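You operate a simulated robot arm through the tools that you are given. There is no shell and no other tool. Be economical: measure what you need, move in short steps, check, and stop when the job is done.

You run a simulated robot arm. Do the job below in one go: nothing can be reset, and whatever is moved stays where it is left.

TASK
Issue the reel that the grey slip names.
Fine: onto the green mat, its red tab to OUT, the dial to 1, its card to ORDER. The other reel, tab and card stay.

Only the result counts: the job must be done as asked and must still hold three seconds after the hand-in. Knocking over, shifting, dropping, spilling or breaking anything else fails it.

THE ROBOT
A 7-joint arm with a two-finger parallel gripper, fixed in place. Base frame: the origin is at the foot of the arm, x ahead of it, y to its left, z up; the work surface is at about z = 0.86. Lengths are in m, angles in degrees, forces in N, time in s.
With the tool pointing down near the work surface it reaches from about 0.24 to 0.68 m from the base axis. Its first joint turns from -66.0 to 66.0 degrees. Payload 2.4 kg.
The TCP is the grasp point between the finger pads, 0.03 m short of the fingertips. In the tool frame z runs along the fingers and y along their closing line. The gripper opens to 0.094 m. The fingers are 0.028 m wide and 0.01 m thick; the gripper's body (0.05 by 0.096 m) begins 0.055 m behind the TCP.
Orientation is that of the tool frame in the base frame, as [roll, pitch, yaw] about the fixed x, y, z axes, in that order (R = Rz(yaw) Ry(pitch) Rx(roll)). With the fingers straight down and closing along the base's y, the tool's x points along the base's -x, its y along +y and its z along -z.

THE INTERFACE
- The arm moves only by the tool arm_command. Its argument "motion" is a list of rows, each an object of numbers (a shift or turn left out is 0, a gripper value left out holds the last): "grip": the gripper command, from -1 (shut) to 1 (fully open), values between in proportion; "x", "y", "z": the shift along the tool's x, y, z in m; "ax", "ay", "az": the turn, a rotation vector about the tool's x, y, z in degrees. In form: [{"grip": .., "x": .., "y": .., "z": .., "ax": .., "ay": .., "az": ..}, ...]. A call has 1 to 8 rows; each row shifts and turns the commanded pose from where the row before left it, along the tool's axes as they then stand. Each row takes 0.2 s and may step no farther than 0.05 m and 8.6 degrees from the row before; otherwise, or with a gripper value out of range, the whole call is refused. A pose out of reach is approached as far as the arm can. The call stops where the force on the tool passes 70 N (or 10 N more than at its start, if that is more) or the arm is blocked; 0.2 s more then pass. The fingers move at their own pace (about 0.153 m/s each) and stop on an object; they squeeze with about 39 N. The grip force told is the motor's: it shows also when the fingers shut on nothing. Time passes only in rows, and 0.2 s behind the last, so rows that do not move let the fingers close. It gives the time, the measured TCP pose, the force on the tool (base axes), the opening and the grip force at its end, in the units of the frame above (readings bear some noise), with the torque about the TCP (base axes, N m) and any sound that the robot's microphone picked up.
- Cameras (640 x 400 px; columns grow to the right, rows downward): "scene" is fixed at [0.0213, 0.4634, 1.4414]; the picture's right is [-0.87, -0.49, 0.00], its down [-0.29, 0.52, -0.81] and it looks along [0.40, -0.70, -0.59] (base axes); focal length 351 px, centre (320, 200). "wrist" rides on the gripper at [0.076, 0.014, -0.103] in the tool frame; the picture's right is [-0.18, 0.98, 0.00], its down [-0.75, -0.14, -0.64] and it looks along [-0.63, -0.12, 0.77] (tool axes); focal length 243 px, centre (320, 200). There is no depth. A picture from a camera that has moved, and an enlarged one, comes with that camera's place and axes in the base frame and with its lens.
- capture(camera): a new picture of that camera. The clock stands still meanwhile.
- zoom(camera, box): a new picture of the part [left, top, right, bottom] of that camera's present view, enlarged. The clock stands still meanwhile.
- finish_job(): hands the job in; it is judged then, once.

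Work in short steps. Places have to be worked out from the pictures, the camera data and where the tool is seen: move nearer, look again, correct. Check each grasp and each placing, and mend what went wrong. You have 120 turns and 64 pictures in all, those below and enlarged ones among them. Open the gripper and draw the arm clear of the work before you hand the job in, unless the task says otherwise; then end with one line.

The tools are called after "Request:" by a JSON object that holds its "api" and its "payload". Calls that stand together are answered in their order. arm_command: Moves the arm, as the interface text tells. Its arguments: {"type":"object","properties":{"motion":{"type":"array"}},"required":["motion"]} The other tools are called the same way: capture (camera) takes a picture; zoom (camera, box) takes an enlarged picture of a part of a camera's view; finish_job () hands the job in.

At the start:

```text
time: 0.0
tool_pos: [0.4525, 0.0917, 1.158]
ee_rot: [179.9, -0.1, -179.9]
contact_force: [-0.3, 0.1, -0.1]
torque: [0.01, 0.0, -0.01]
opening: 0.0939
grasp_force: 0.1
```

scene: 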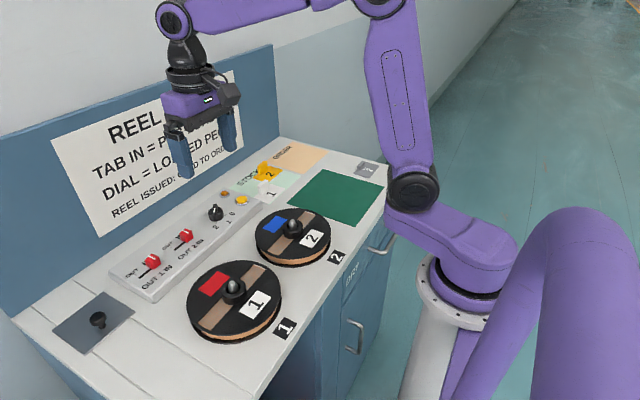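
wrist: 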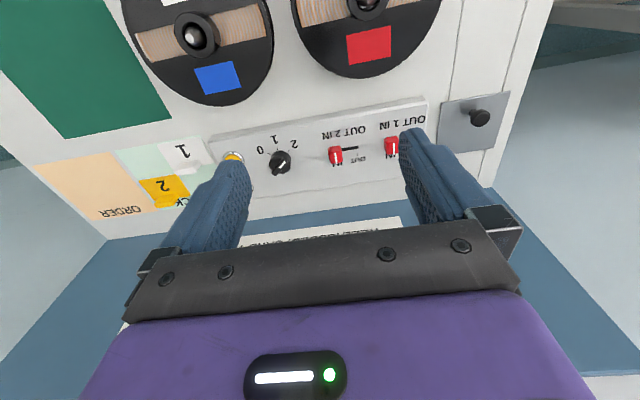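

The grey slip seems to lie beside the green mat; I zoom on it, the panel, and the wall sign to read them.

Request:
{"api": "zoom", "payload": {"camera": "scene", "box": [340, 150, 400, 188]}}

Request:
{"api": "zoom", "payload": {"camera": "scene", "box": [100, 130, 340, 280]}}

Request:
{"api": "zoom", "payload": {"camera": "scene", "box": [40, 60, 260, 240]}}

Request:
{"api": "zoom", "payload": {"camera": "wrist", "box": [80, 60, 480, 260]}}

```text
10.53 times, centred on (370, 169) of scene
camera zoom: at [0.0213, 0.4634, 1.4414], right [-0.87, -0.49, 0.0], down [-0.29, 0.52, -0.81], along [0.4, -0.7, -0.59], focal length 3698 px, centre (-206, 526)
```

zoom: 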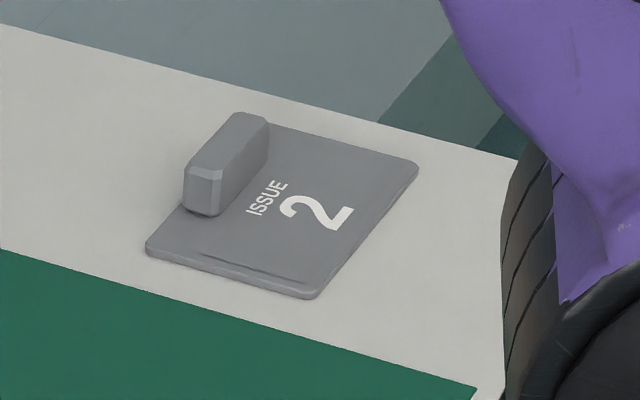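

```text
2.67 times, centred on (220, 205) of scene
camera zoom: at [0.0213, 0.4634, 1.4414], right [-0.87, -0.49, 0.0], down [-0.29, 0.52, -0.81], along [0.4, -0.7, -0.59], focal length 937 px, centre (587, 187)
```

zoom: 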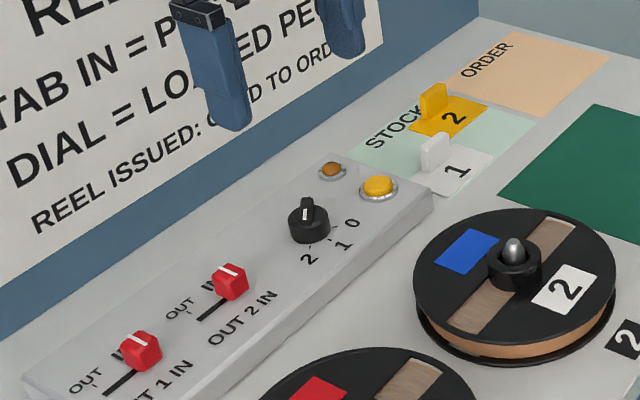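

```text
2.22 times, centred on (150, 150) of scene
camera zoom: at [0.0213, 0.4634, 1.4414], right [-0.87, -0.49, 0.0], down [-0.29, 0.52, -0.81], along [0.4, -0.7, -0.59], focal length 781 px, centre (698, 311)
```

zoom: 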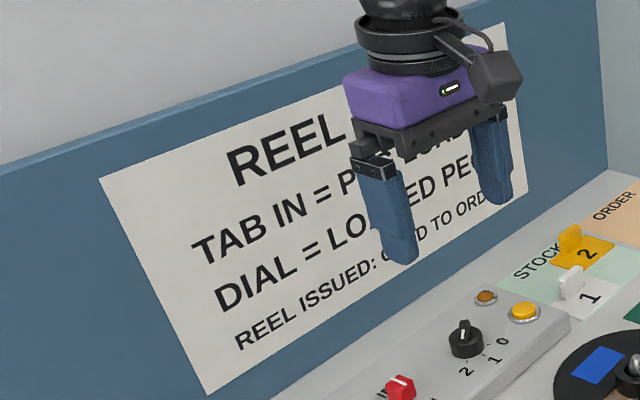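

```text
1.60 times, centred on (280, 160) of wrist
camera zoom: at [0.3766, 0.1056, 1.2602], right [0.18, 0.98, 0.0], down [0.75, -0.14, 0.64], along [0.63, -0.12, -0.77], focal length 388 px, centre (384, 264)
```

zoom: 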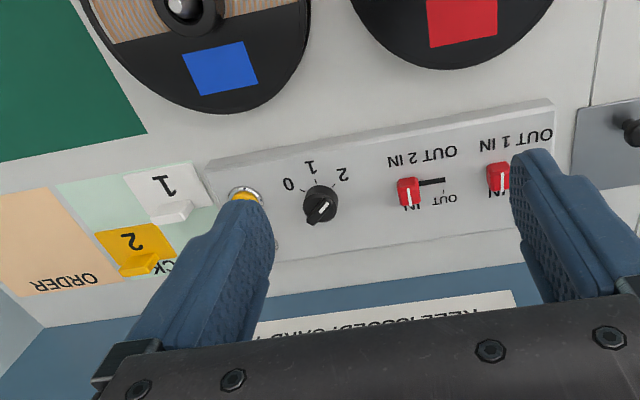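

The slip says reel 2. Tab 2 comes out at about (0.575, 0.096), the dial at (0.57, 0.005), and reel 2's hub at (0.38, -0.036). The slot runs toward +y for OUT. I go over tab 2 for a closer look.

Request:
{"api": "arm_command", "payload": {"motion": [{"grip": 0.1, "x": -0.03, "z": 0.04}, {"x": -0.03, "z": 0.04}, {"x": -0.03, "z": 0.04}, {"x": -0.03, "y": 0.004, "z": 0.03}, {}]}}

Request:
{"api": "capture", "payload": {"camera": "wrist"}}

Request:
{"api": "capture", "payload": {"camera": "scene"}}

```text
time: 1.2
tool_pos: [0.5727, 0.0974, 1.0096]
ee_rot: [-180.0, 0.0, -180.0]
contact_force: [-0.2, 0.2, -0.5]
torque: [0.02, 0.02, -0.01]
opening: 0.0517
grasp_force: 0.0
```

```text
57 pictures are left
camera wrist: at [0.4974, 0.1105, 1.1125], right [0.18, 0.98, 0.0], down [0.75, -0.14, 0.64], along [0.63, -0.12, -0.77], focal length 243 px, centre (320, 200)
```

wrist: 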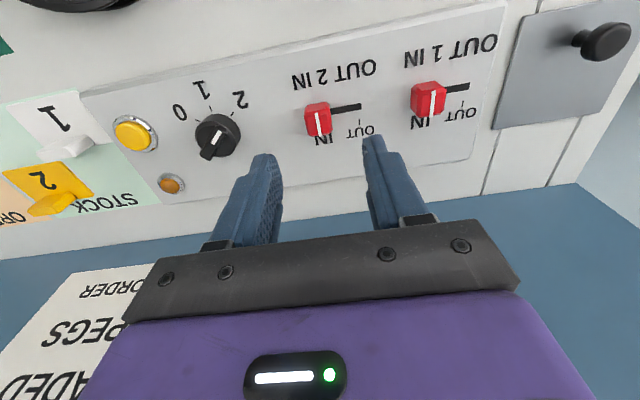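

```text
56 pictures are left
```

scene: 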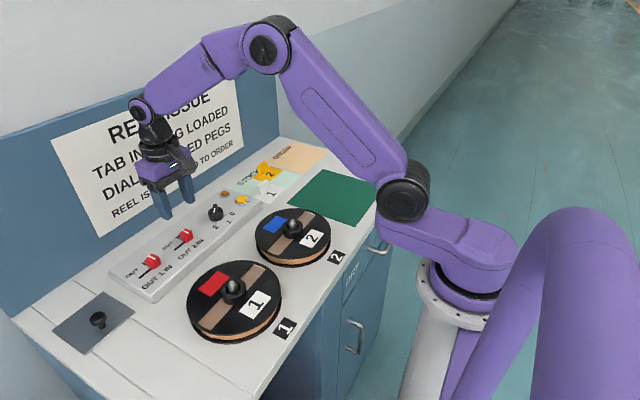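

The sign reads "TAB IN = PEG LOADED / DIAL = LOADED PEGS". I zoom on tab 2 and the dial to size them.

Request:
{"api": "zoom", "payload": {"camera": "wrist", "box": [270, 40, 430, 140]}}

Request:
{"api": "zoom", "payload": {"camera": "wrist", "box": [90, 70, 290, 195]}}

Request:
{"api": "zoom", "payload": {"camera": "scene", "box": [120, 180, 280, 280]}}

```text
4.00 times, centred on (350, 90) of wrist
camera zoom: at [0.4974, 0.1105, 1.1125], right [0.18, 0.98, 0.0], down [0.75, -0.14, 0.64], along [0.63, -0.12, -0.77], focal length 970 px, centre (200, 640)
```

zoom: 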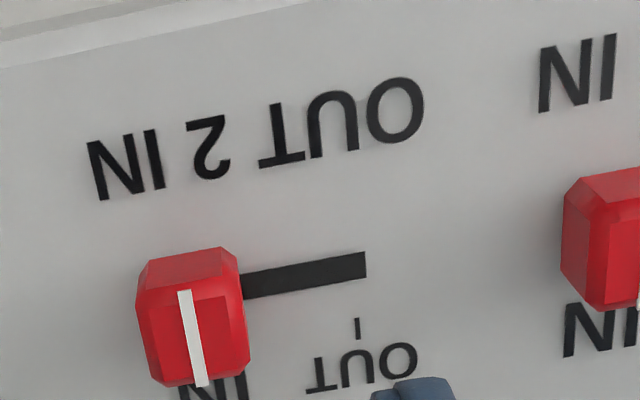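

```text
3.20 times, centred on (190, 132) of wrist
camera zoom: at [0.4974, 0.1105, 1.1125], right [0.18, 0.98, 0.0], down [0.75, -0.14, 0.64], along [0.63, -0.12, -0.77], focal length 776 px, centre (736, 416)
```

zoom: 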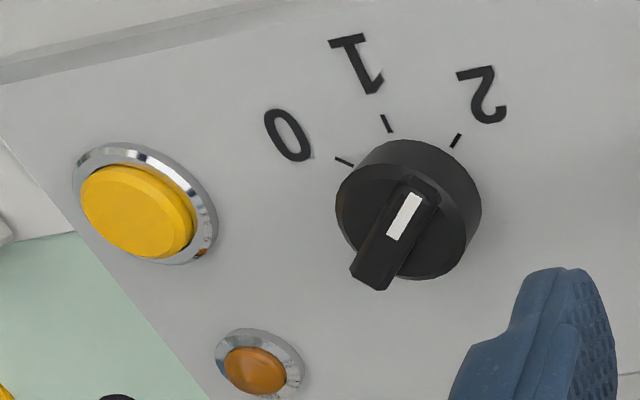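

```text
4.00 times, centred on (200, 230) of scene
camera zoom: at [0.0213, 0.4634, 1.4414], right [-0.87, -0.49, 0.0], down [-0.29, 0.52, -0.81], along [0.4, -0.7, -0.59], focal length 1405 px, centre (800, 80)
```

zoom: 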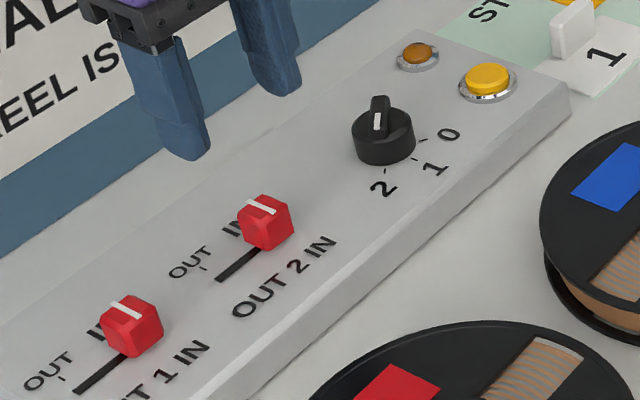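

Panel top is z≈0.892, and tab 2 is at (0.579, 0.094) with its top near 0.915. The OUT tick is at y≈0.130. I descend with the fingers straddling the tab and close.

Request:
{"api": "arm_command", "payload": {"motion": [{"x": -0.006, "y": -0.0034, "z": 0.03}, {"z": 0.03}, {"z": 0.02}, {}, {"grip": -0.6}, {}, {}]}}

Request:
{"api": "capture", "payload": {"camera": "wrist"}}

```text
time: 2.8
tool_pos: [0.5787, 0.0946, 0.9278]
ee_rot: [-179.9, 0.0, -179.9]
contact_force: [2.6, 9.8, -6.9]
torque: [0.18, -0.53, -0.05]
opening: 0.0213
grasp_force: 45.2
```

```text
52 pictures are left
camera wrist: at [0.503, 0.1077, 1.0308], right [0.18, 0.98, 0.0], down [0.75, -0.14, 0.64], along [0.63, -0.12, -0.77], focal length 243 px, centre (320, 200)
```

wrist: 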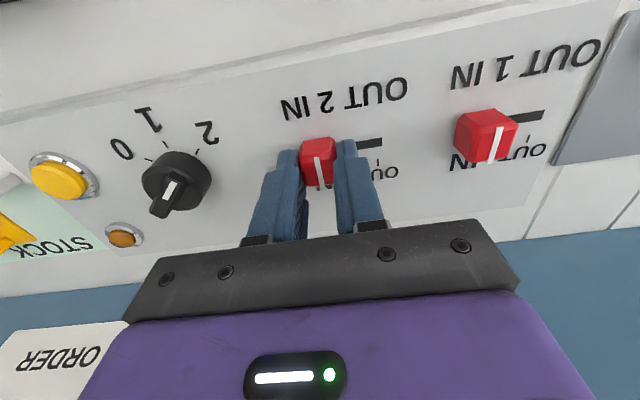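

The tab is gripped (opening 0.021). I slide it toward OUT (+y).

Request:
{"api": "arm_command", "payload": {"motion": [{"y": 0.008}, {"y": 0.008}, {"y": 0.008}, {"y": 0.005}, {}]}}

Request:
{"api": "zoom", "payload": {"camera": "scene", "box": [100, 180, 260, 280]}}

```text
time: 4.0
tool_pos: [0.5782, 0.1218, 0.9282]
ee_rot: [179.9, 0.0, 180.0]
contact_force: [2.6, -0.1, 5.1]
torque: [-0.07, 0.68, -0.1]
opening: 0.0213
grasp_force: 45.2
```

```text
4.00 times, centred on (180, 230) of scene
camera zoom: at [0.0213, 0.4634, 1.4414], right [-0.87, -0.49, 0.0], down [-0.29, 0.52, -0.81], along [0.4, -0.7, -0.59], focal length 1405 px, centre (880, 80)
```

zoom: 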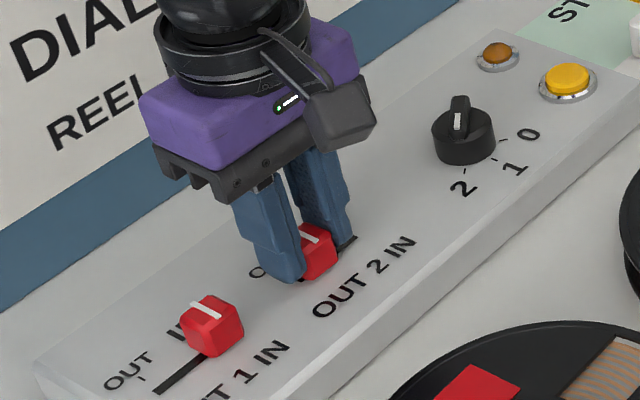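

It moves freely; y 0.122, tick at about 0.130. I continue gently to the end of travel.

Request:
{"api": "arm_command", "payload": {"motion": [{"y": 0.004}, {"y": 0.004}, {"y": 0.002}, {}]}}

```text
time: 5.0
tool_pos: [0.5777, 0.1315, 0.9278]
ee_rot: [180.0, 0.0, 180.0]
contact_force: [-0.6, -4.8, 9.8]
torque: [-0.16, -0.24, 0.1]
opening: 0.0214
grasp_force: 45.1
```

A small resistance shows, probably the end stop. I release slightly, rise, and look.

Request:
{"api": "arm_command", "payload": {"motion": [{"grip": 0.0}, {}, {"z": -0.04}, {"z": -0.04}, {}]}}

Request:
{"api": "capture", "payload": {"camera": "wrist"}}

```text
time: 6.2
tool_pos: [0.5791, 0.1315, 1.0068]
ee_rot: [-180.0, 0.0, -179.8]
contact_force: [-1.3, -0.6, 1.2]
torque: [-0.02, -0.03, 0.01]
opening: 0.0473
grasp_force: 0.1
```

```text
50 pictures are left
camera wrist: at [0.5037, 0.1446, 1.1107], right [0.18, 0.98, 0.0], down [0.75, -0.14, 0.64], along [0.63, -0.12, -0.77], focal length 243 px, centre (320, 200)
```

wrist: 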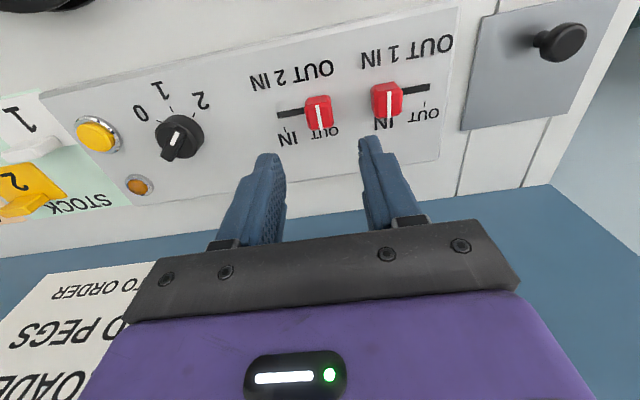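

Tab 2 sits at OUT. The dial's centre works out at (0.578, 0.000), its pointer now at 2, with ticks about 49° apart. I move over it and turn the tool so that the fingers close across the pointer bar.

Request:
{"api": "arm_command", "payload": {"motion": [{"grip": -0.2, "y": -0.0445}, {"y": -0.0445}, {"y": -0.0435}, {"az": 8.2}, {"az": 8.2}, {"az": 8.2}, {"az": 8.2}, {"az": 8.2}]}}

Request:
{"api": "arm_command", "payload": {"motion": [{"az": 8.0}, {}]}}

Request:
{"api": "capture", "payload": {"camera": "wrist"}}

Request:
{"api": "zoom", "payload": {"camera": "scene", "box": [160, 170, 260, 233]}}

```text
time: 8.0
tool_pos: [0.5791, -0.0, 1.0069]
ee_rot: [179.9, -0.1, 139.0]
contact_force: [-0.7, 0.0, 0.1]
torque: [0.01, 0.01, 0.03]
opening: 0.0377
grasp_force: 0.0
```

```text
time: 8.6
tool_pos: [0.5799, -0.0012, 1.0053]
ee_rot: [-180.0, 0.1, 130.9]
contact_force: [0.3, -0.4, -0.7]
torque: [-0.05, 0.02, -0.02]
opening: 0.0375
grasp_force: 0.0
```

```text
49 pictures are left
camera wrist: at [0.5403, 0.0657, 1.1101], right [0.86, 0.51, 0.0], down [0.39, -0.66, 0.64], along [0.32, -0.55, -0.77], focal length 243 px, centre (320, 200)
```

wrist: 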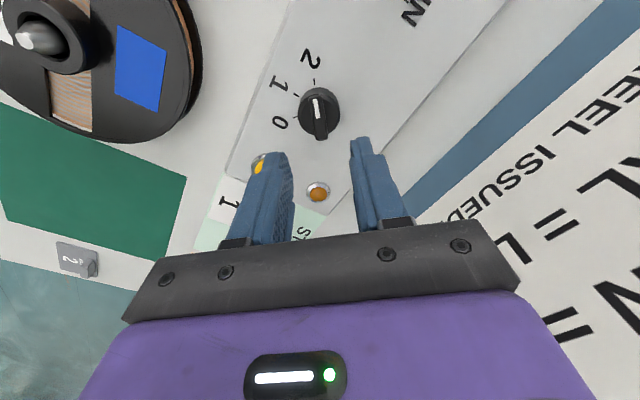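

```text
6.35 times, centred on (210, 202) of scene
camera zoom: at [0.0213, 0.4634, 1.4414], right [-0.87, -0.49, 0.0], down [-0.29, 0.52, -0.81], along [0.4, -0.7, -0.59], focal length 2231 px, centre (1018, 190)
```

zoom: 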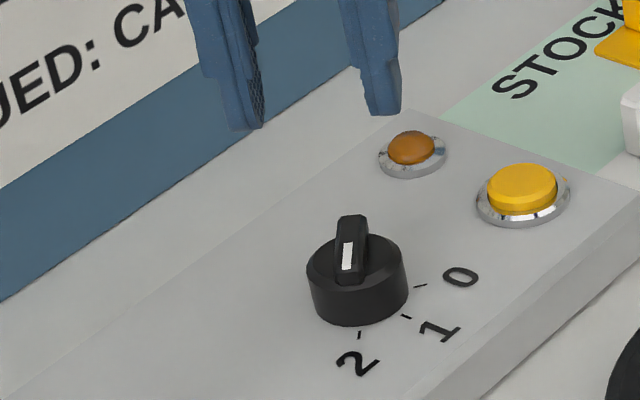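

The bar lines up across the fingers, centred about (0.577, 0.002). I descend until the tips are just above the knob's collar.

Request:
{"api": "arm_command", "payload": {"motion": [{"x": 0.003, "z": 0.03}, {"z": 0.025}, {"z": 0.007}, {}]}}

Request:
{"api": "zoom", "payload": {"camera": "scene", "box": [160, 170, 260, 233]}}

Request:
{"api": "capture", "payload": {"camera": "wrist"}}

```text
time: 9.6
tool_pos: [0.578, 0.0013, 0.9454]
ee_rot: [-180.0, 0.0, 130.9]
contact_force: [-0.2, -0.5, -0.4]
torque: [0.01, 0.01, 0.0]
opening: 0.0377
grasp_force: 0.1
```

```text
6.35 times, centred on (210, 202) of scene
camera zoom: at [0.0213, 0.4634, 1.4414], right [-0.87, -0.49, 0.0], down [-0.29, 0.52, -0.81], along [0.4, -0.7, -0.59], focal length 2231 px, centre (1018, 190)
```

zoom: 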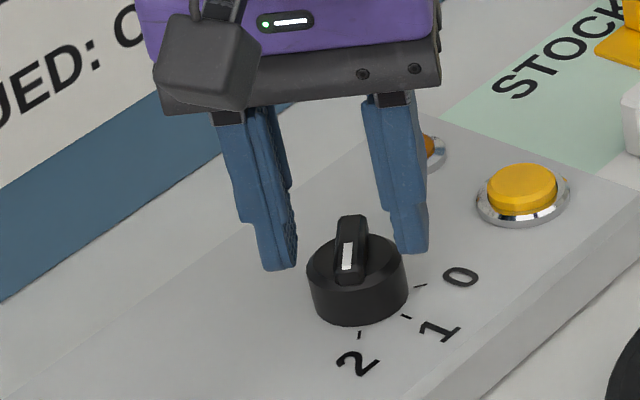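

```text
46 pictures are left
camera wrist: at [0.5379, 0.0677, 1.0482], right [0.86, 0.51, 0.0], down [0.39, -0.66, 0.64], along [0.33, -0.55, -0.77], focal length 243 px, centre (320, 200)
```

wrist: 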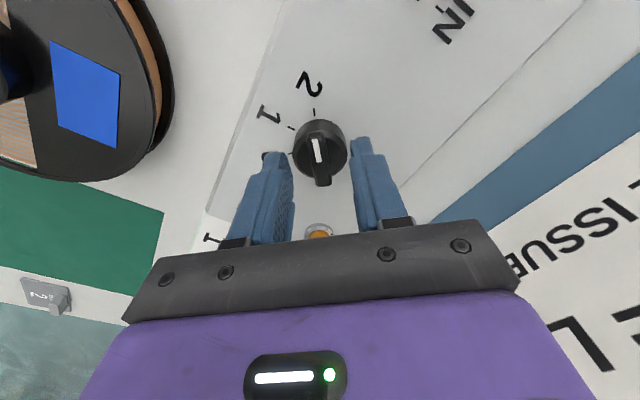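

Fingers are centred on the bar. I go 4 mm lower and close.

Request:
{"api": "arm_command", "payload": {"motion": [{"z": 0.004}, {}, {"grip": -1}, {}, {}]}}

Request:
{"api": "zoom", "payload": {"camera": "scene", "box": [160, 170, 260, 233]}}

```text
time: 10.8
tool_pos: [0.5765, 0.0011, 0.9404]
ee_rot: [-180.0, 0.0, 131.0]
contact_force: [0.2, -0.6, -0.8]
torque: [-0.08, -0.09, -0.02]
opening: 0.0355
grasp_force: 44.8
```

```text
6.35 times, centred on (210, 202) of scene
camera zoom: at [0.0213, 0.4634, 1.4414], right [-0.87, -0.49, 0.0], down [-0.29, 0.52, -0.81], along [0.4, -0.7, -0.59], focal length 2231 px, centre (1018, 190)
```

zoom: 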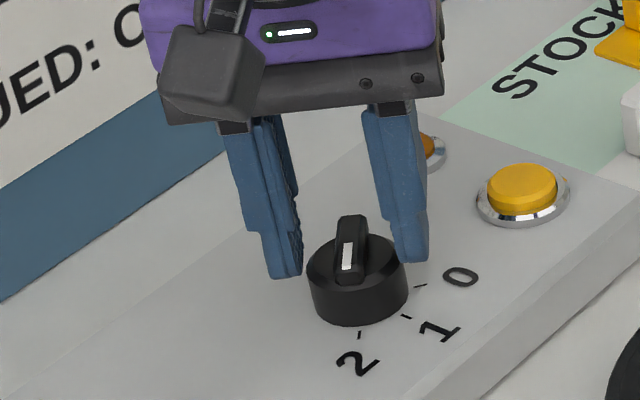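

The fingers hold the collar itself (0.0355 m), centred. I turn +49° about vertical in steps to bring the pointer from 2 to 1.

Request:
{"api": "arm_command", "payload": {"motion": [{"az": -8.2}, {"az": -8.2}, {"az": -8.2}, {"az": -8.2}, {"az": -8.2}, {"az": -8.2}, {}]}}

Request:
{"api": "capture", "payload": {"camera": "wrist"}}

Request:
{"api": "zoom", "payload": {"camera": "scene", "box": [160, 170, 260, 233]}}

```text
time: 12.4
tool_pos: [0.5757, -0.0004, 0.9412]
ee_rot: [-179.9, 0.0, -179.7]
contact_force: [-4.1, -12.6, -6.4]
torque: [-0.38, 0.64, -0.02]
opening: 0.0356
grasp_force: 45.4
```

```text
44 pictures are left
camera wrist: at [0.5002, 0.0131, 1.0442], right [0.18, 0.98, 0.0], down [0.76, -0.14, 0.64], along [0.63, -0.12, -0.77], focal length 243 px, centre (320, 200)
```

wrist: 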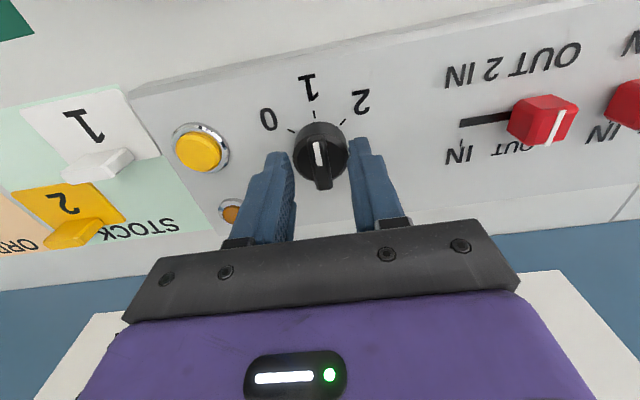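

```text
6.35 times, centred on (210, 202) of scene
camera zoom: at [0.0214, 0.4631, 1.4415], right [-0.87, -0.49, 0.0], down [-0.29, 0.52, -0.81], along [0.4, -0.7, -0.59], focal length 2231 px, centre (1018, 190)
```

zoom: 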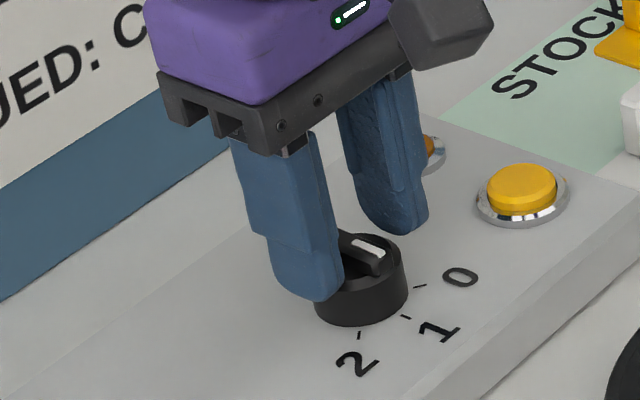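

The pointer is at 1. I release, rise straight up, and check.

Request:
{"api": "arm_command", "payload": {"motion": [{"grip": 0.1}, {}, {"z": -0.04}, {"z": -0.04}, {}]}}

Request:
{"api": "zoom", "payload": {"camera": "wrist", "box": [160, 40, 480, 200]}}

```text
time: 13.6
tool_pos: [0.5768, 0.0021, 1.0213]
ee_rot: [179.9, -0.1, -179.8]
contact_force: [-0.3, -0.5, -0.5]
torque: [-0.02, 0.0, 0.04]
opening: 0.0522
grasp_force: 0.0
```

```text
2.00 times, centred on (320, 120) of wrist
camera zoom: at [0.5006, 0.0159, 1.1237], right [0.18, 0.98, 0.0], down [0.75, -0.14, 0.64], along [0.63, -0.12, -0.77], focal length 485 px, centre (320, 360)
```

zoom: 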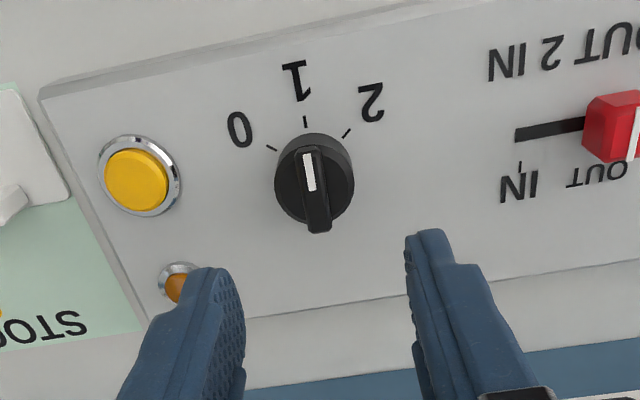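

Dial reads 1. Next the card: its fin is at about (0.63, -0.26). I move nearer for a view of STOCK/ORDER.

Request:
{"api": "arm_command", "payload": {"motion": [{"x": 0.012, "y": -0.045, "z": -0.01}, {"x": 0.012, "y": -0.045, "z": -0.01}, {"x": 0.012, "y": -0.045, "z": -0.01}, {"x": 0.012, "y": -0.045}, {"x": 0.012, "y": -0.045}, {}]}}

Request:
{"api": "capture", "payload": {"camera": "wrist"}}

Request:
{"api": "zoom", "payload": {"camera": "scene", "box": [220, 130, 400, 243]}}

```text
time: 15.0
tool_pos: [0.5177, -0.2257, 1.0544]
ee_rot: [180.0, 0.0, -179.7]
contact_force: [-0.4, -0.4, -0.4]
torque: [0.01, 0.01, 0.0]
opening: 0.0518
grasp_force: 0.0
```

```text
41 pictures are left
camera wrist: at [0.4419, -0.2125, 1.1569], right [0.18, 0.98, 0.0], down [0.75, -0.14, 0.64], along [0.63, -0.12, -0.77], focal length 243 px, centre (320, 200)
```

wrist: 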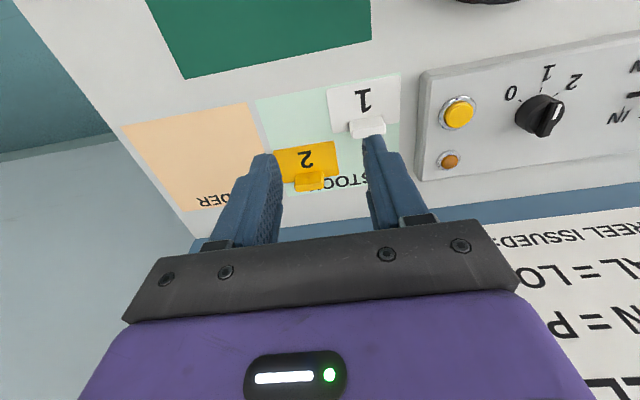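

```text
3.54 times, centred on (310, 186) of scene
camera zoom: at [0.0213, 0.4634, 1.4414], right [-0.87, -0.49, 0.0], down [-0.29, 0.52, -0.81], along [0.4, -0.7, -0.59], focal length 1244 px, centre (355, 248)
```

zoom: 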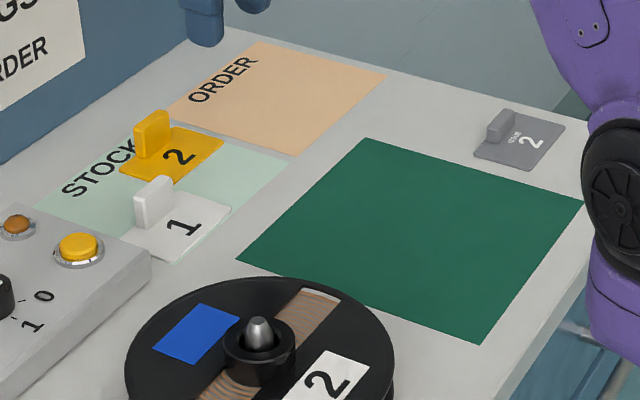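

ORDER spans x 0.52–0.67, y −0.48…−0.315. Card 2's fin is at about (0.629, −0.262), its length (~0.04 m) along y, so the present orientation grips it. I open more and move above it.

Request:
{"api": "arm_command", "payload": {"motion": [{"grip": 0.5, "x": -0.03, "y": -0.01, "z": 0.02}, {"x": -0.03, "y": -0.01, "z": 0.02}, {"x": -0.03, "y": -0.01, "z": 0.025}, {"x": -0.02, "y": -0.006, "z": 0.025}, {}]}}

Request:
{"api": "capture", "payload": {"camera": "wrist"}}

Request:
{"api": "zoom", "payload": {"camera": "scene", "box": [220, 130, 320, 193]}}

```text
time: 16.2
tool_pos: [0.6269, -0.257, 0.9634]
ee_rot: [180.0, -0.1, -179.8]
contact_force: [-0.2, 0.2, 0.5]
torque: [0.01, 0.01, 0.01]
opening: 0.0705
grasp_force: 0.0
```

```text
39 pictures are left
camera wrist: at [0.5503, -0.245, 1.0656], right [0.18, 0.98, 0.0], down [0.75, -0.14, 0.64], along [0.63, -0.12, -0.77], focal length 243 px, centre (320, 200)
```

wrist: 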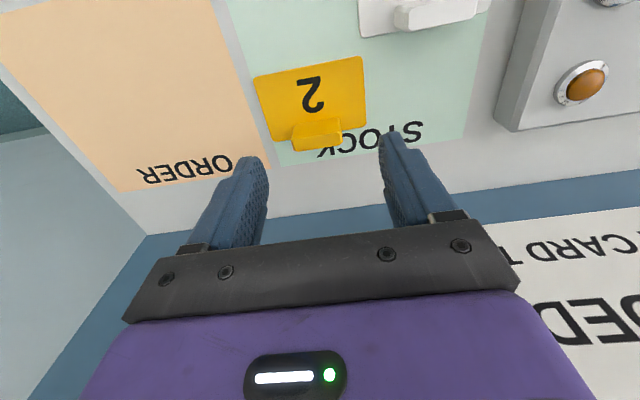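

```text
6.35 times, centred on (270, 162) of scene
camera zoom: at [0.0213, 0.4634, 1.4414], right [-0.87, -0.49, 0.0], down [-0.29, 0.52, -0.81], along [0.4, -0.7, -0.59], focal length 2231 px, centre (638, 444)
```

zoom: 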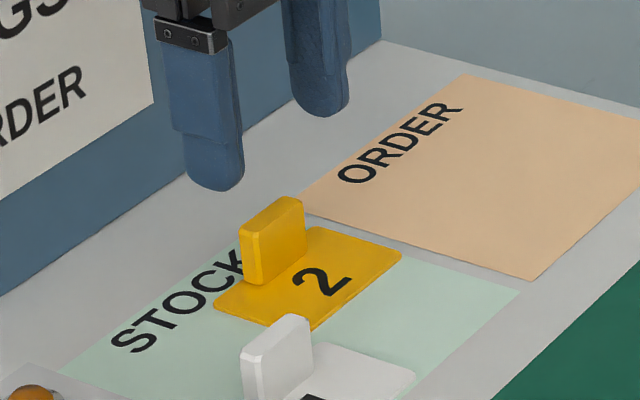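

Refined: fin top centre (0.637, −0.264, 0.895). I descend to z≈0.903 and grip it.

Request:
{"api": "arm_command", "payload": {"motion": [{"x": -0.006, "y": -0.007, "z": 0.02}, {"z": 0.025}, {"z": 0.015}, {}]}}

Request:
{"api": "capture", "payload": {"camera": "wrist"}}

```text
time: 17.2
tool_pos: [0.6329, -0.2659, 0.9011]
ee_rot: [-180.0, 0.0, -179.7]
contact_force: [0.1, 0.5, -0.9]
torque: [0.02, -0.02, 0.01]
opening: 0.0704
grasp_force: 0.0
```

```text
37 pictures are left
camera wrist: at [0.5574, -0.2531, 1.0042], right [0.18, 0.98, 0.0], down [0.75, -0.14, 0.64], along [0.63, -0.12, -0.77], focal length 243 px, centre (320, 200)
```

wrist: 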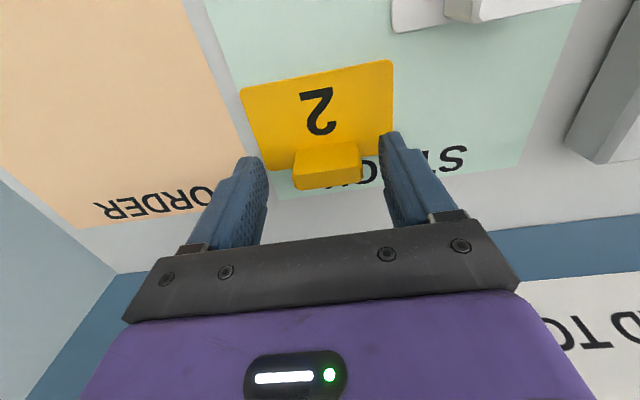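

The fin lies between the fingers. Close.

Request:
{"api": "arm_command", "payload": {"motion": [{"grip": -0.6}, {}, {}, {"z": -0.02}, {"z": -0.02}, {"z": -0.02}, {}]}}

Request:
{"api": "capture", "payload": {"camera": "wrist"}}

Request:
{"api": "zoom", "payload": {"camera": "scene", "box": [220, 130, 320, 193]}}

```text
time: 18.8
tool_pos: [0.6336, -0.2648, 0.9619]
ee_rot: [180.0, 0.0, -179.8]
contact_force: [0.0, 0.2, -0.2]
torque: [0.01, 0.02, 0.01]
opening: 0.0382
grasp_force: 38.9
```

```text
36 pictures are left
camera wrist: at [0.558, -0.2522, 1.0646], right [0.18, 0.98, 0.0], down [0.75, -0.14, 0.64], along [0.63, -0.12, -0.77], focal length 243 px, centre (320, 200)
```

wrist: 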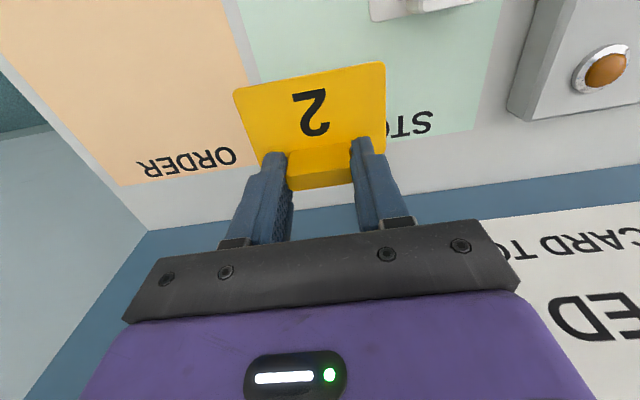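

```text
6.35 times, centred on (270, 162) of scene
camera zoom: at [0.0213, 0.4634, 1.4414], right [-0.87, -0.49, 0.0], down [-0.29, 0.52, -0.81], along [0.4, -0.7, -0.59], focal length 2231 px, centre (638, 444)
```

zoom: 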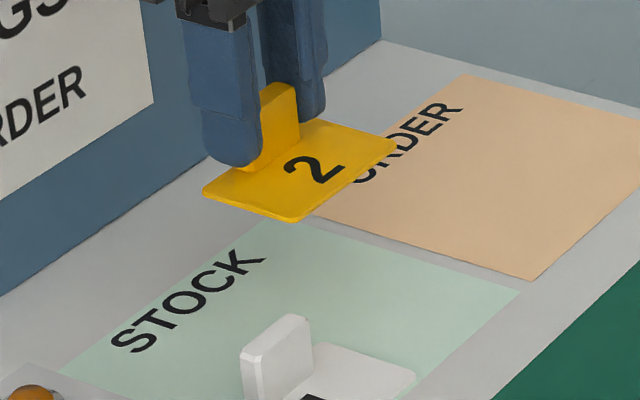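

Card held level. In ORDER it needs a TCP of about (0.585, −0.372) to sit wholly inside while staying in reach. I carry it there at height.

Request:
{"api": "arm_command", "payload": {"motion": [{"x": 0.012, "y": -0.025}, {"x": 0.012, "y": -0.028}, {"x": 0.012, "y": -0.028}, {"x": 0.01, "y": -0.028}, {}]}}

Request:
{"api": "capture", "payload": {"camera": "wrist"}}

Request:
{"api": "zoom", "payload": {"camera": "scene", "box": [220, 120, 340, 195]}}

```text
time: 20.0
tool_pos: [0.5845, -0.3739, 0.9594]
ee_rot: [-180.0, 0.0, -179.7]
contact_force: [0.0, -0.2, 0.4]
torque: [0.01, 0.04, -0.03]
opening: 0.0386
grasp_force: 39.6
out of reach, approached as far as the arm can: row 4
```

```text
34 pictures are left
camera wrist: at [0.5094, -0.3616, 1.0635], right [0.18, 0.98, 0.0], down [0.75, -0.14, 0.64], along [0.63, -0.12, -0.77], focal length 243 px, centre (320, 200)
```

wrist: 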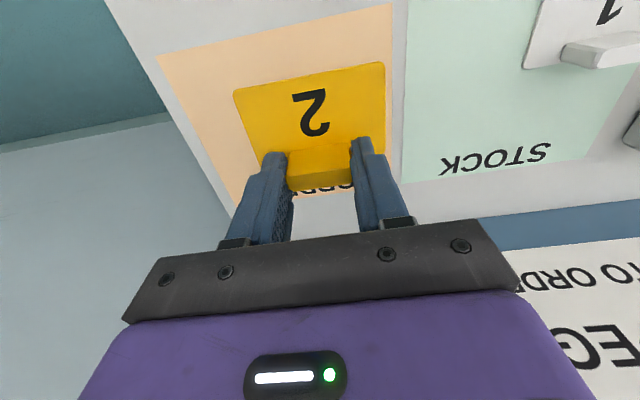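

```text
5.33 times, centred on (280, 158) of scene
camera zoom: at [0.0213, 0.4634, 1.4414], right [-0.87, -0.49, 0.0], down [-0.29, 0.52, -0.81], along [0.4, -0.7, -0.59], focal length 1874 px, centre (533, 427)
```

zoom: 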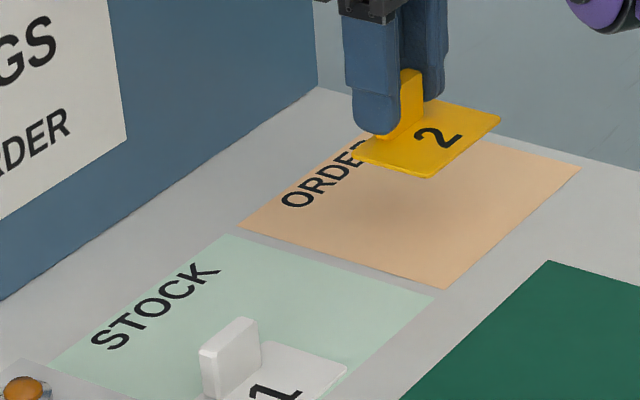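

Card placement footprint here: x 0.54–0.60, y −0.415…−0.333, well inside. I pull in 6 mm to stay in reach and lower it.

Request:
{"api": "arm_command", "payload": {"motion": [{"x": 0.006}, {"z": 0.02}, {"z": 0.02}, {"z": 0.012}, {}]}}

```text
time: 21.2
tool_pos: [0.5794, -0.3732, 0.9077]
ee_rot: [-180.0, 0.0, -179.7]
contact_force: [0.1, -0.1, -0.7]
torque: [0.0, 0.02, 0.01]
opening: 0.0384
grasp_force: 39.0
```

Request:
{"api": "arm_command", "payload": {"motion": [{"z": 0.004}, {"z": 0.002}, {}]}}

Request:
{"api": "zoom", "payload": {"camera": "scene", "box": [240, 130, 340, 193]}}

```text
time: 22.0
tool_pos: [0.5801, -0.3743, 0.9029]
ee_rot: [-180.0, -0.1, -179.9]
contact_force: [-0.3, 0.3, 0.1]
torque: [-0.02, -0.02, -0.03]
opening: 0.0385
grasp_force: 39.2
```

```text
6.35 times, centred on (290, 162) of scene
camera zoom: at [0.0213, 0.4634, 1.4414], right [-0.87, -0.49, 0.0], down [-0.29, 0.52, -0.81], along [0.4, -0.7, -0.59], focal length 2231 px, centre (510, 444)
```

zoom: 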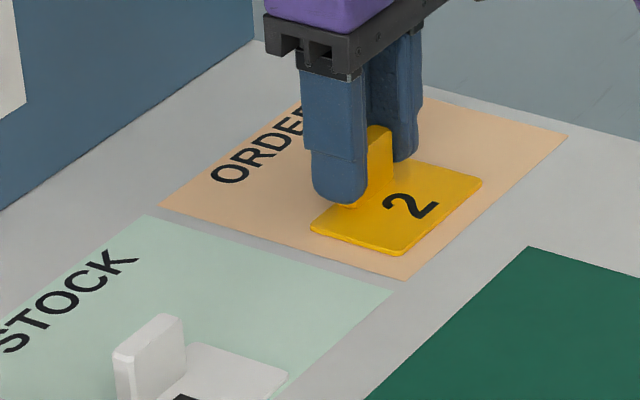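

It's nearly down (about 1–2 mm). I lower a touch more, release, and rise.

Request:
{"api": "arm_command", "payload": {"motion": [{"z": 0.002}, {}, {"grip": 0.5}, {}, {}, {"z": -0.03}, {"z": -0.04}, {"z": -0.04}]}}

Request:
{"api": "zoom", "payload": {"camera": "scene", "box": [220, 130, 340, 205]}}

```text
time: 23.8
tool_pos: [0.579, -0.3718, 1.0123]
ee_rot: [-179.9, 0.1, -179.8]
contact_force: [0.5, 1.1, 1.1]
torque: [-0.01, 0.0, -0.01]
opening: 0.0704
grasp_force: 0.1
```

```text
5.33 times, centred on (280, 168) of scene
camera zoom: at [0.0213, 0.4635, 1.4413], right [-0.87, -0.49, 0.0], down [-0.29, 0.52, -0.81], along [0.4, -0.7, -0.59], focal length 1874 px, centre (533, 373)
```

zoom: 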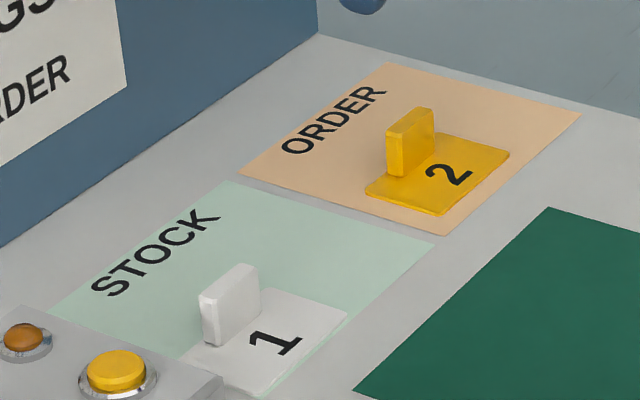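

The card stands in ORDER. Now I travel to reel 2, raising a little first, and look at its hub.

Request:
{"api": "arm_command", "payload": {"motion": [{"z": -0.045, "x": 0.02}, {"x": 0.024, "y": 0.043}, {"x": 0.024, "y": 0.043}, {"x": 0.024, "y": 0.043}, {"x": 0.024, "y": 0.043}, {"x": 0.024, "y": 0.043}, {"x": 0.024, "y": 0.043}, {"x": 0.024, "y": 0.043}]}}

Request:
{"api": "arm_command", "payload": {"motion": [{"x": 0.015, "y": 0.033}, {}]}}

Request:
{"api": "capture", "payload": {"camera": "wrist"}}

Request:
{"api": "zoom", "payload": {"camera": "scene", "box": [240, 185, 360, 275]}}

```text
time: 25.6
tool_pos: [0.3893, -0.0748, 1.0572]
ee_rot: [-180.0, 0.0, -179.8]
contact_force: [-0.6, 0.4, 0.3]
torque: [0.02, 0.0, -0.02]
opening: 0.0707
grasp_force: 0.0
```

```text
time: 26.2
tool_pos: [0.374, -0.0408, 1.0554]
ee_rot: [180.0, 0.0, -179.7]
contact_force: [-0.1, 0.4, -0.3]
torque: [0.02, -0.02, 0.0]
opening: 0.0704
grasp_force: 0.1
```

```text
30 pictures are left
camera wrist: at [0.2986, -0.028, 1.1592], right [0.18, 0.98, 0.0], down [0.75, -0.14, 0.64], along [0.63, -0.12, -0.77], focal length 243 px, centre (320, 200)
```

wrist: 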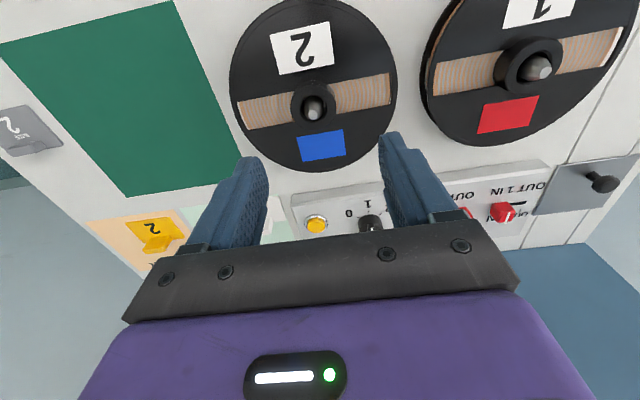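

```text
4.44 times, centred on (300, 230) of scene
camera zoom: at [0.0213, 0.4634, 1.4414], right [-0.87, -0.49, 0.0], down [-0.29, 0.52, -0.81], along [0.4, -0.7, -0.59], focal length 1561 px, centre (409, 67)
```

zoom: 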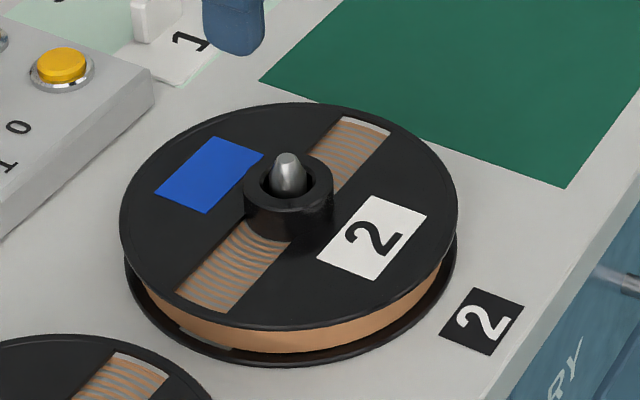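

Triangulating gives the hub centre at about (0.384, −0.051), hub top ≈0.907, peg tip ≈0.925. I lower over it and look again.

Request:
{"api": "arm_command", "payload": {"motion": [{"x": -0.01, "y": -0.01, "z": 0.03}, {"z": 0.04}, {"z": 0.03}, {}]}}

Request:
{"api": "capture", "payload": {"camera": "wrist"}}

Request:
{"api": "zoom", "payload": {"camera": "scene", "box": [240, 185, 360, 275]}}

```text
time: 27.2
tool_pos: [0.3862, -0.0483, 0.9582]
ee_rot: [179.9, 0.0, -179.8]
contact_force: [-0.3, -0.4, 1.4]
torque: [0.03, 0.0, -0.02]
opening: 0.0705
grasp_force: 0.1
```

```text
28 pictures are left
camera wrist: at [0.3099, -0.0367, 1.0607], right [0.18, 0.98, 0.0], down [0.75, -0.14, 0.64], along [0.63, -0.12, -0.77], focal length 243 px, centre (320, 200)
```

wrist: 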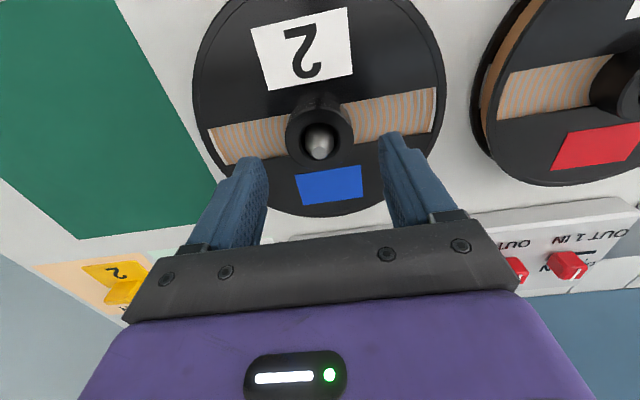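

```text
4.44 times, centred on (300, 230) of scene
camera zoom: at [0.0213, 0.4634, 1.4414], right [-0.87, -0.49, 0.0], down [-0.29, 0.52, -0.81], along [0.4, -0.7, -0.59], focal length 1561 px, centre (409, 67)
```

zoom: 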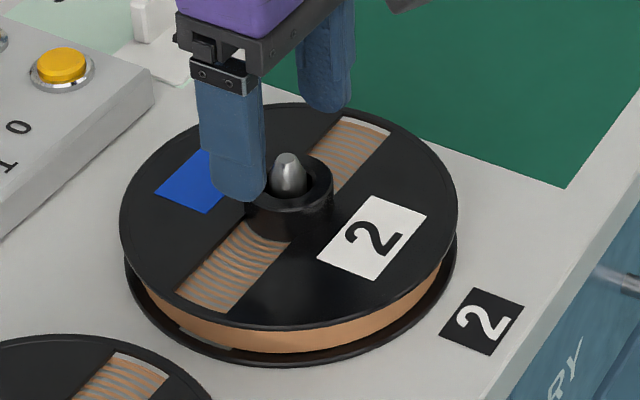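

Hub centre confirmed near (0.382, −0.050). I descend to z≈0.927, watching force, then close on the hub.

Request:
{"api": "arm_command", "payload": {"motion": [{"x": 0.003, "y": -0.002, "z": 0.015}, {"z": 0.01}, {"z": 0.006}, {}, {"grip": -1}, {}, {}]}}

Request:
{"api": "zoom", "payload": {"camera": "scene", "box": [240, 185, 360, 275]}}

Request:
{"api": "capture", "payload": {"camera": "wrist"}}

```text
time: 28.8
tool_pos: [0.3835, -0.051, 0.9262]
ee_rot: [-180.0, -0.2, -179.7]
contact_force: [-0.1, 0.8, -0.8]
torque: [0.15, -0.14, 0.07]
opening: 0.0473
grasp_force: 39.4
```

```text
4.44 times, centred on (300, 230) of scene
camera zoom: at [0.0214, 0.4634, 1.4414], right [-0.87, -0.49, 0.0], down [-0.29, 0.52, -0.81], along [0.4, -0.7, -0.59], focal length 1561 px, centre (409, 67)
```

zoom: 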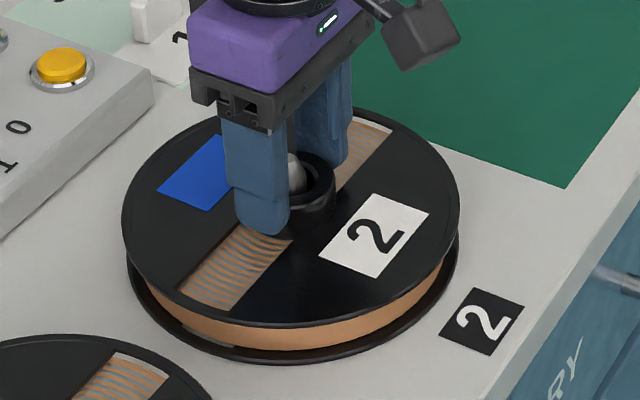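

```text
25 pictures are left
camera wrist: at [0.3071, -0.039, 1.0288], right [0.18, 0.98, 0.0], down [0.75, -0.14, 0.64], along [0.63, -0.12, -0.77], focal length 243 px, centre (320, 200)
```

wrist: 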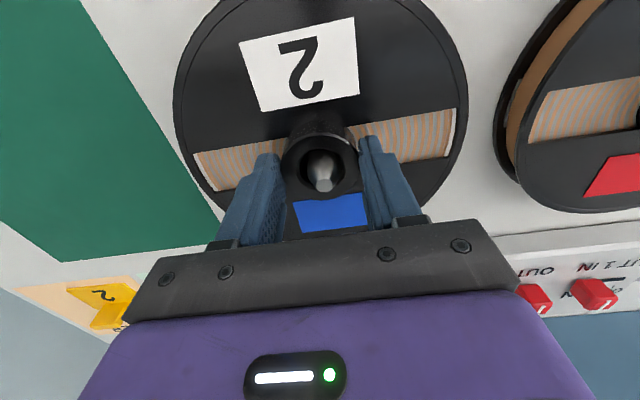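

Hub gripped (0.047 m). I lift slowly and watch the force.

Request:
{"api": "arm_command", "payload": {"motion": [{"z": -0.01}, {"z": -0.01}, {"z": -0.015}, {}]}}

Request:
{"api": "zoom", "payload": {"camera": "scene", "box": [240, 185, 360, 275]}}

```text
time: 29.8
tool_pos: [0.3841, -0.0499, 0.9618]
ee_rot: [179.9, 0.0, -179.8]
contact_force: [-0.3, -0.7, -5.0]
torque: [0.0, 0.0, -0.04]
opening: 0.0474
grasp_force: 38.8
```

```text
4.44 times, centred on (300, 230) of scene
camera zoom: at [0.0214, 0.4634, 1.4414], right [-0.87, -0.49, 0.0], down [-0.29, 0.52, -0.81], along [0.4, -0.7, -0.59], focal length 1561 px, centre (409, 67)
```

zoom: 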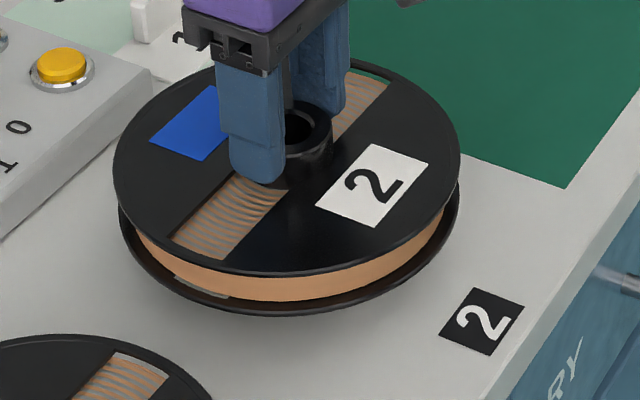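

Reel is off the peg and held (~0.5 kg). The mat spans x 0.28–0.483, y −0.37…−0.17, so its centre is (0.382, −0.271). I raise clear of the peg and carry it over.

Request:
{"api": "arm_command", "payload": {"motion": [{"z": -0.03}, {"z": -0.03}, {"y": -0.037}, {"y": -0.037}, {"y": -0.037}, {"y": -0.037}, {"y": -0.037}, {"y": -0.037}]}}

Request:
{"api": "capture", "payload": {"camera": "wrist"}}

Request:
{"api": "capture", "payload": {"camera": "scene"}}

```text
time: 31.6
tool_pos: [0.3826, -0.2732, 1.0172]
ee_rot: [-179.9, -0.1, -179.8]
contact_force: [-0.2, 0.5, -5.4]
torque: [0.02, 0.01, -0.02]
opening: 0.0471
grasp_force: 37.9
```

```text
23 pictures are left
camera wrist: at [0.3078, -0.2609, 1.121], right [0.18, 0.98, 0.0], down [0.75, -0.14, 0.64], along [0.63, -0.12, -0.77], focal length 243 px, centre (320, 200)
```

wrist: 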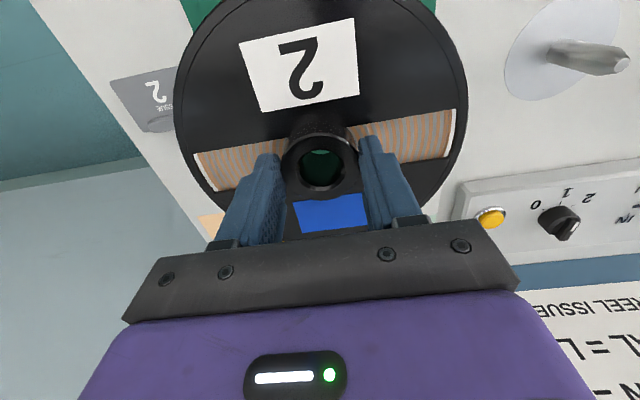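

```text
22 pictures are left
```

scene: 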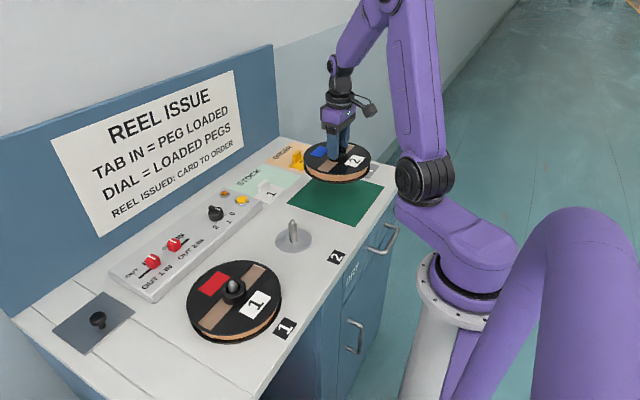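

Over the mat centre. I lower to just above rest height (rest on peg was TCP 0.926).

Request:
{"api": "arm_command", "payload": {"motion": [{"z": 0.03}, {"z": 0.03}, {"z": 0.022}, {}]}}

Request:
{"api": "zoom", "payload": {"camera": "scene", "box": [270, 130, 400, 235]}}

```text
time: 32.6
tool_pos: [0.3842, -0.2729, 0.9367]
ee_rot: [-180.0, 0.0, -179.7]
contact_force: [-0.1, 0.0, -4.2]
torque: [0.05, 0.03, 0.01]
opening: 0.0472
grasp_force: 38.8
```

```text
3.81 times, centred on (335, 182) of scene
camera zoom: at [0.0214, 0.4634, 1.4414], right [-0.87, -0.49, 0.0], down [-0.29, 0.52, -0.81], along [0.4, -0.7, -0.59], focal length 1338 px, centre (263, 267)
```

zoom: 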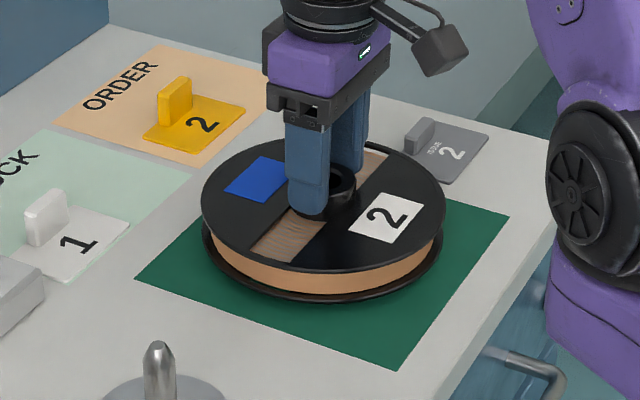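

The reel is centred over the mat within a few mm. I lower gently until the weight comes off.

Request:
{"api": "arm_command", "payload": {"motion": [{"x": 0.003, "z": 0.005}, {"z": 0.003}, {}, {"z": 0.002}, {}]}}

```text
time: 33.8
tool_pos: [0.38, -0.2739, 0.9278]
ee_rot: [180.0, 0.0, -179.8]
contact_force: [0.4, 0.6, -5.1]
torque: [0.03, 0.04, -0.04]
opening: 0.047
grasp_force: 38.4
```

Request:
{"api": "arm_command", "payload": {"motion": [{"z": 0.002}, {}, {"z": 0.002}, {}]}}

```text
time: 34.8
tool_pos: [0.3811, -0.2746, 0.9252]
ee_rot: [-179.9, 0.1, -179.8]
contact_force: [-5.5, 6.3, 33.6]
torque: [0.51, 0.11, 0.03]
opening: 0.0472
grasp_force: 39.2
```

Contact: +34 N, so the reel is on the mat. I ease up 1 mm, open, and rise straight.

Request:
{"api": "arm_command", "payload": {"motion": [{"z": -0.0015}, {}, {"grip": 0.6}, {}, {}, {"z": -0.03}, {"z": -0.04}, {"z": -0.04}]}}

Request:
{"api": "zoom", "payload": {"camera": "scene", "box": [220, 130, 400, 243]}}

```text
time: 36.6
tool_pos: [0.3796, -0.2734, 1.0369]
ee_rot: [179.9, 0.0, -179.8]
contact_force: [1.1, -0.7, 0.5]
torque: [-0.01, 0.0, 0.01]
opening: 0.0749
grasp_force: 0.1
```

```text
3.54 times, centred on (310, 186) of scene
camera zoom: at [0.0213, 0.4634, 1.4414], right [-0.87, -0.49, 0.0], down [-0.29, 0.52, -0.81], along [0.4, -0.7, -0.59], focal length 1244 px, centre (355, 248)
```

zoom: 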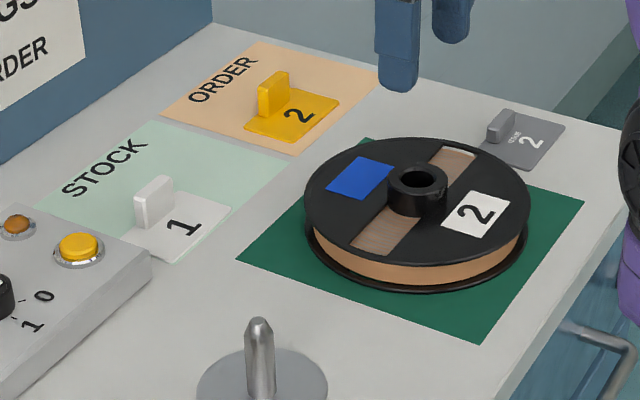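

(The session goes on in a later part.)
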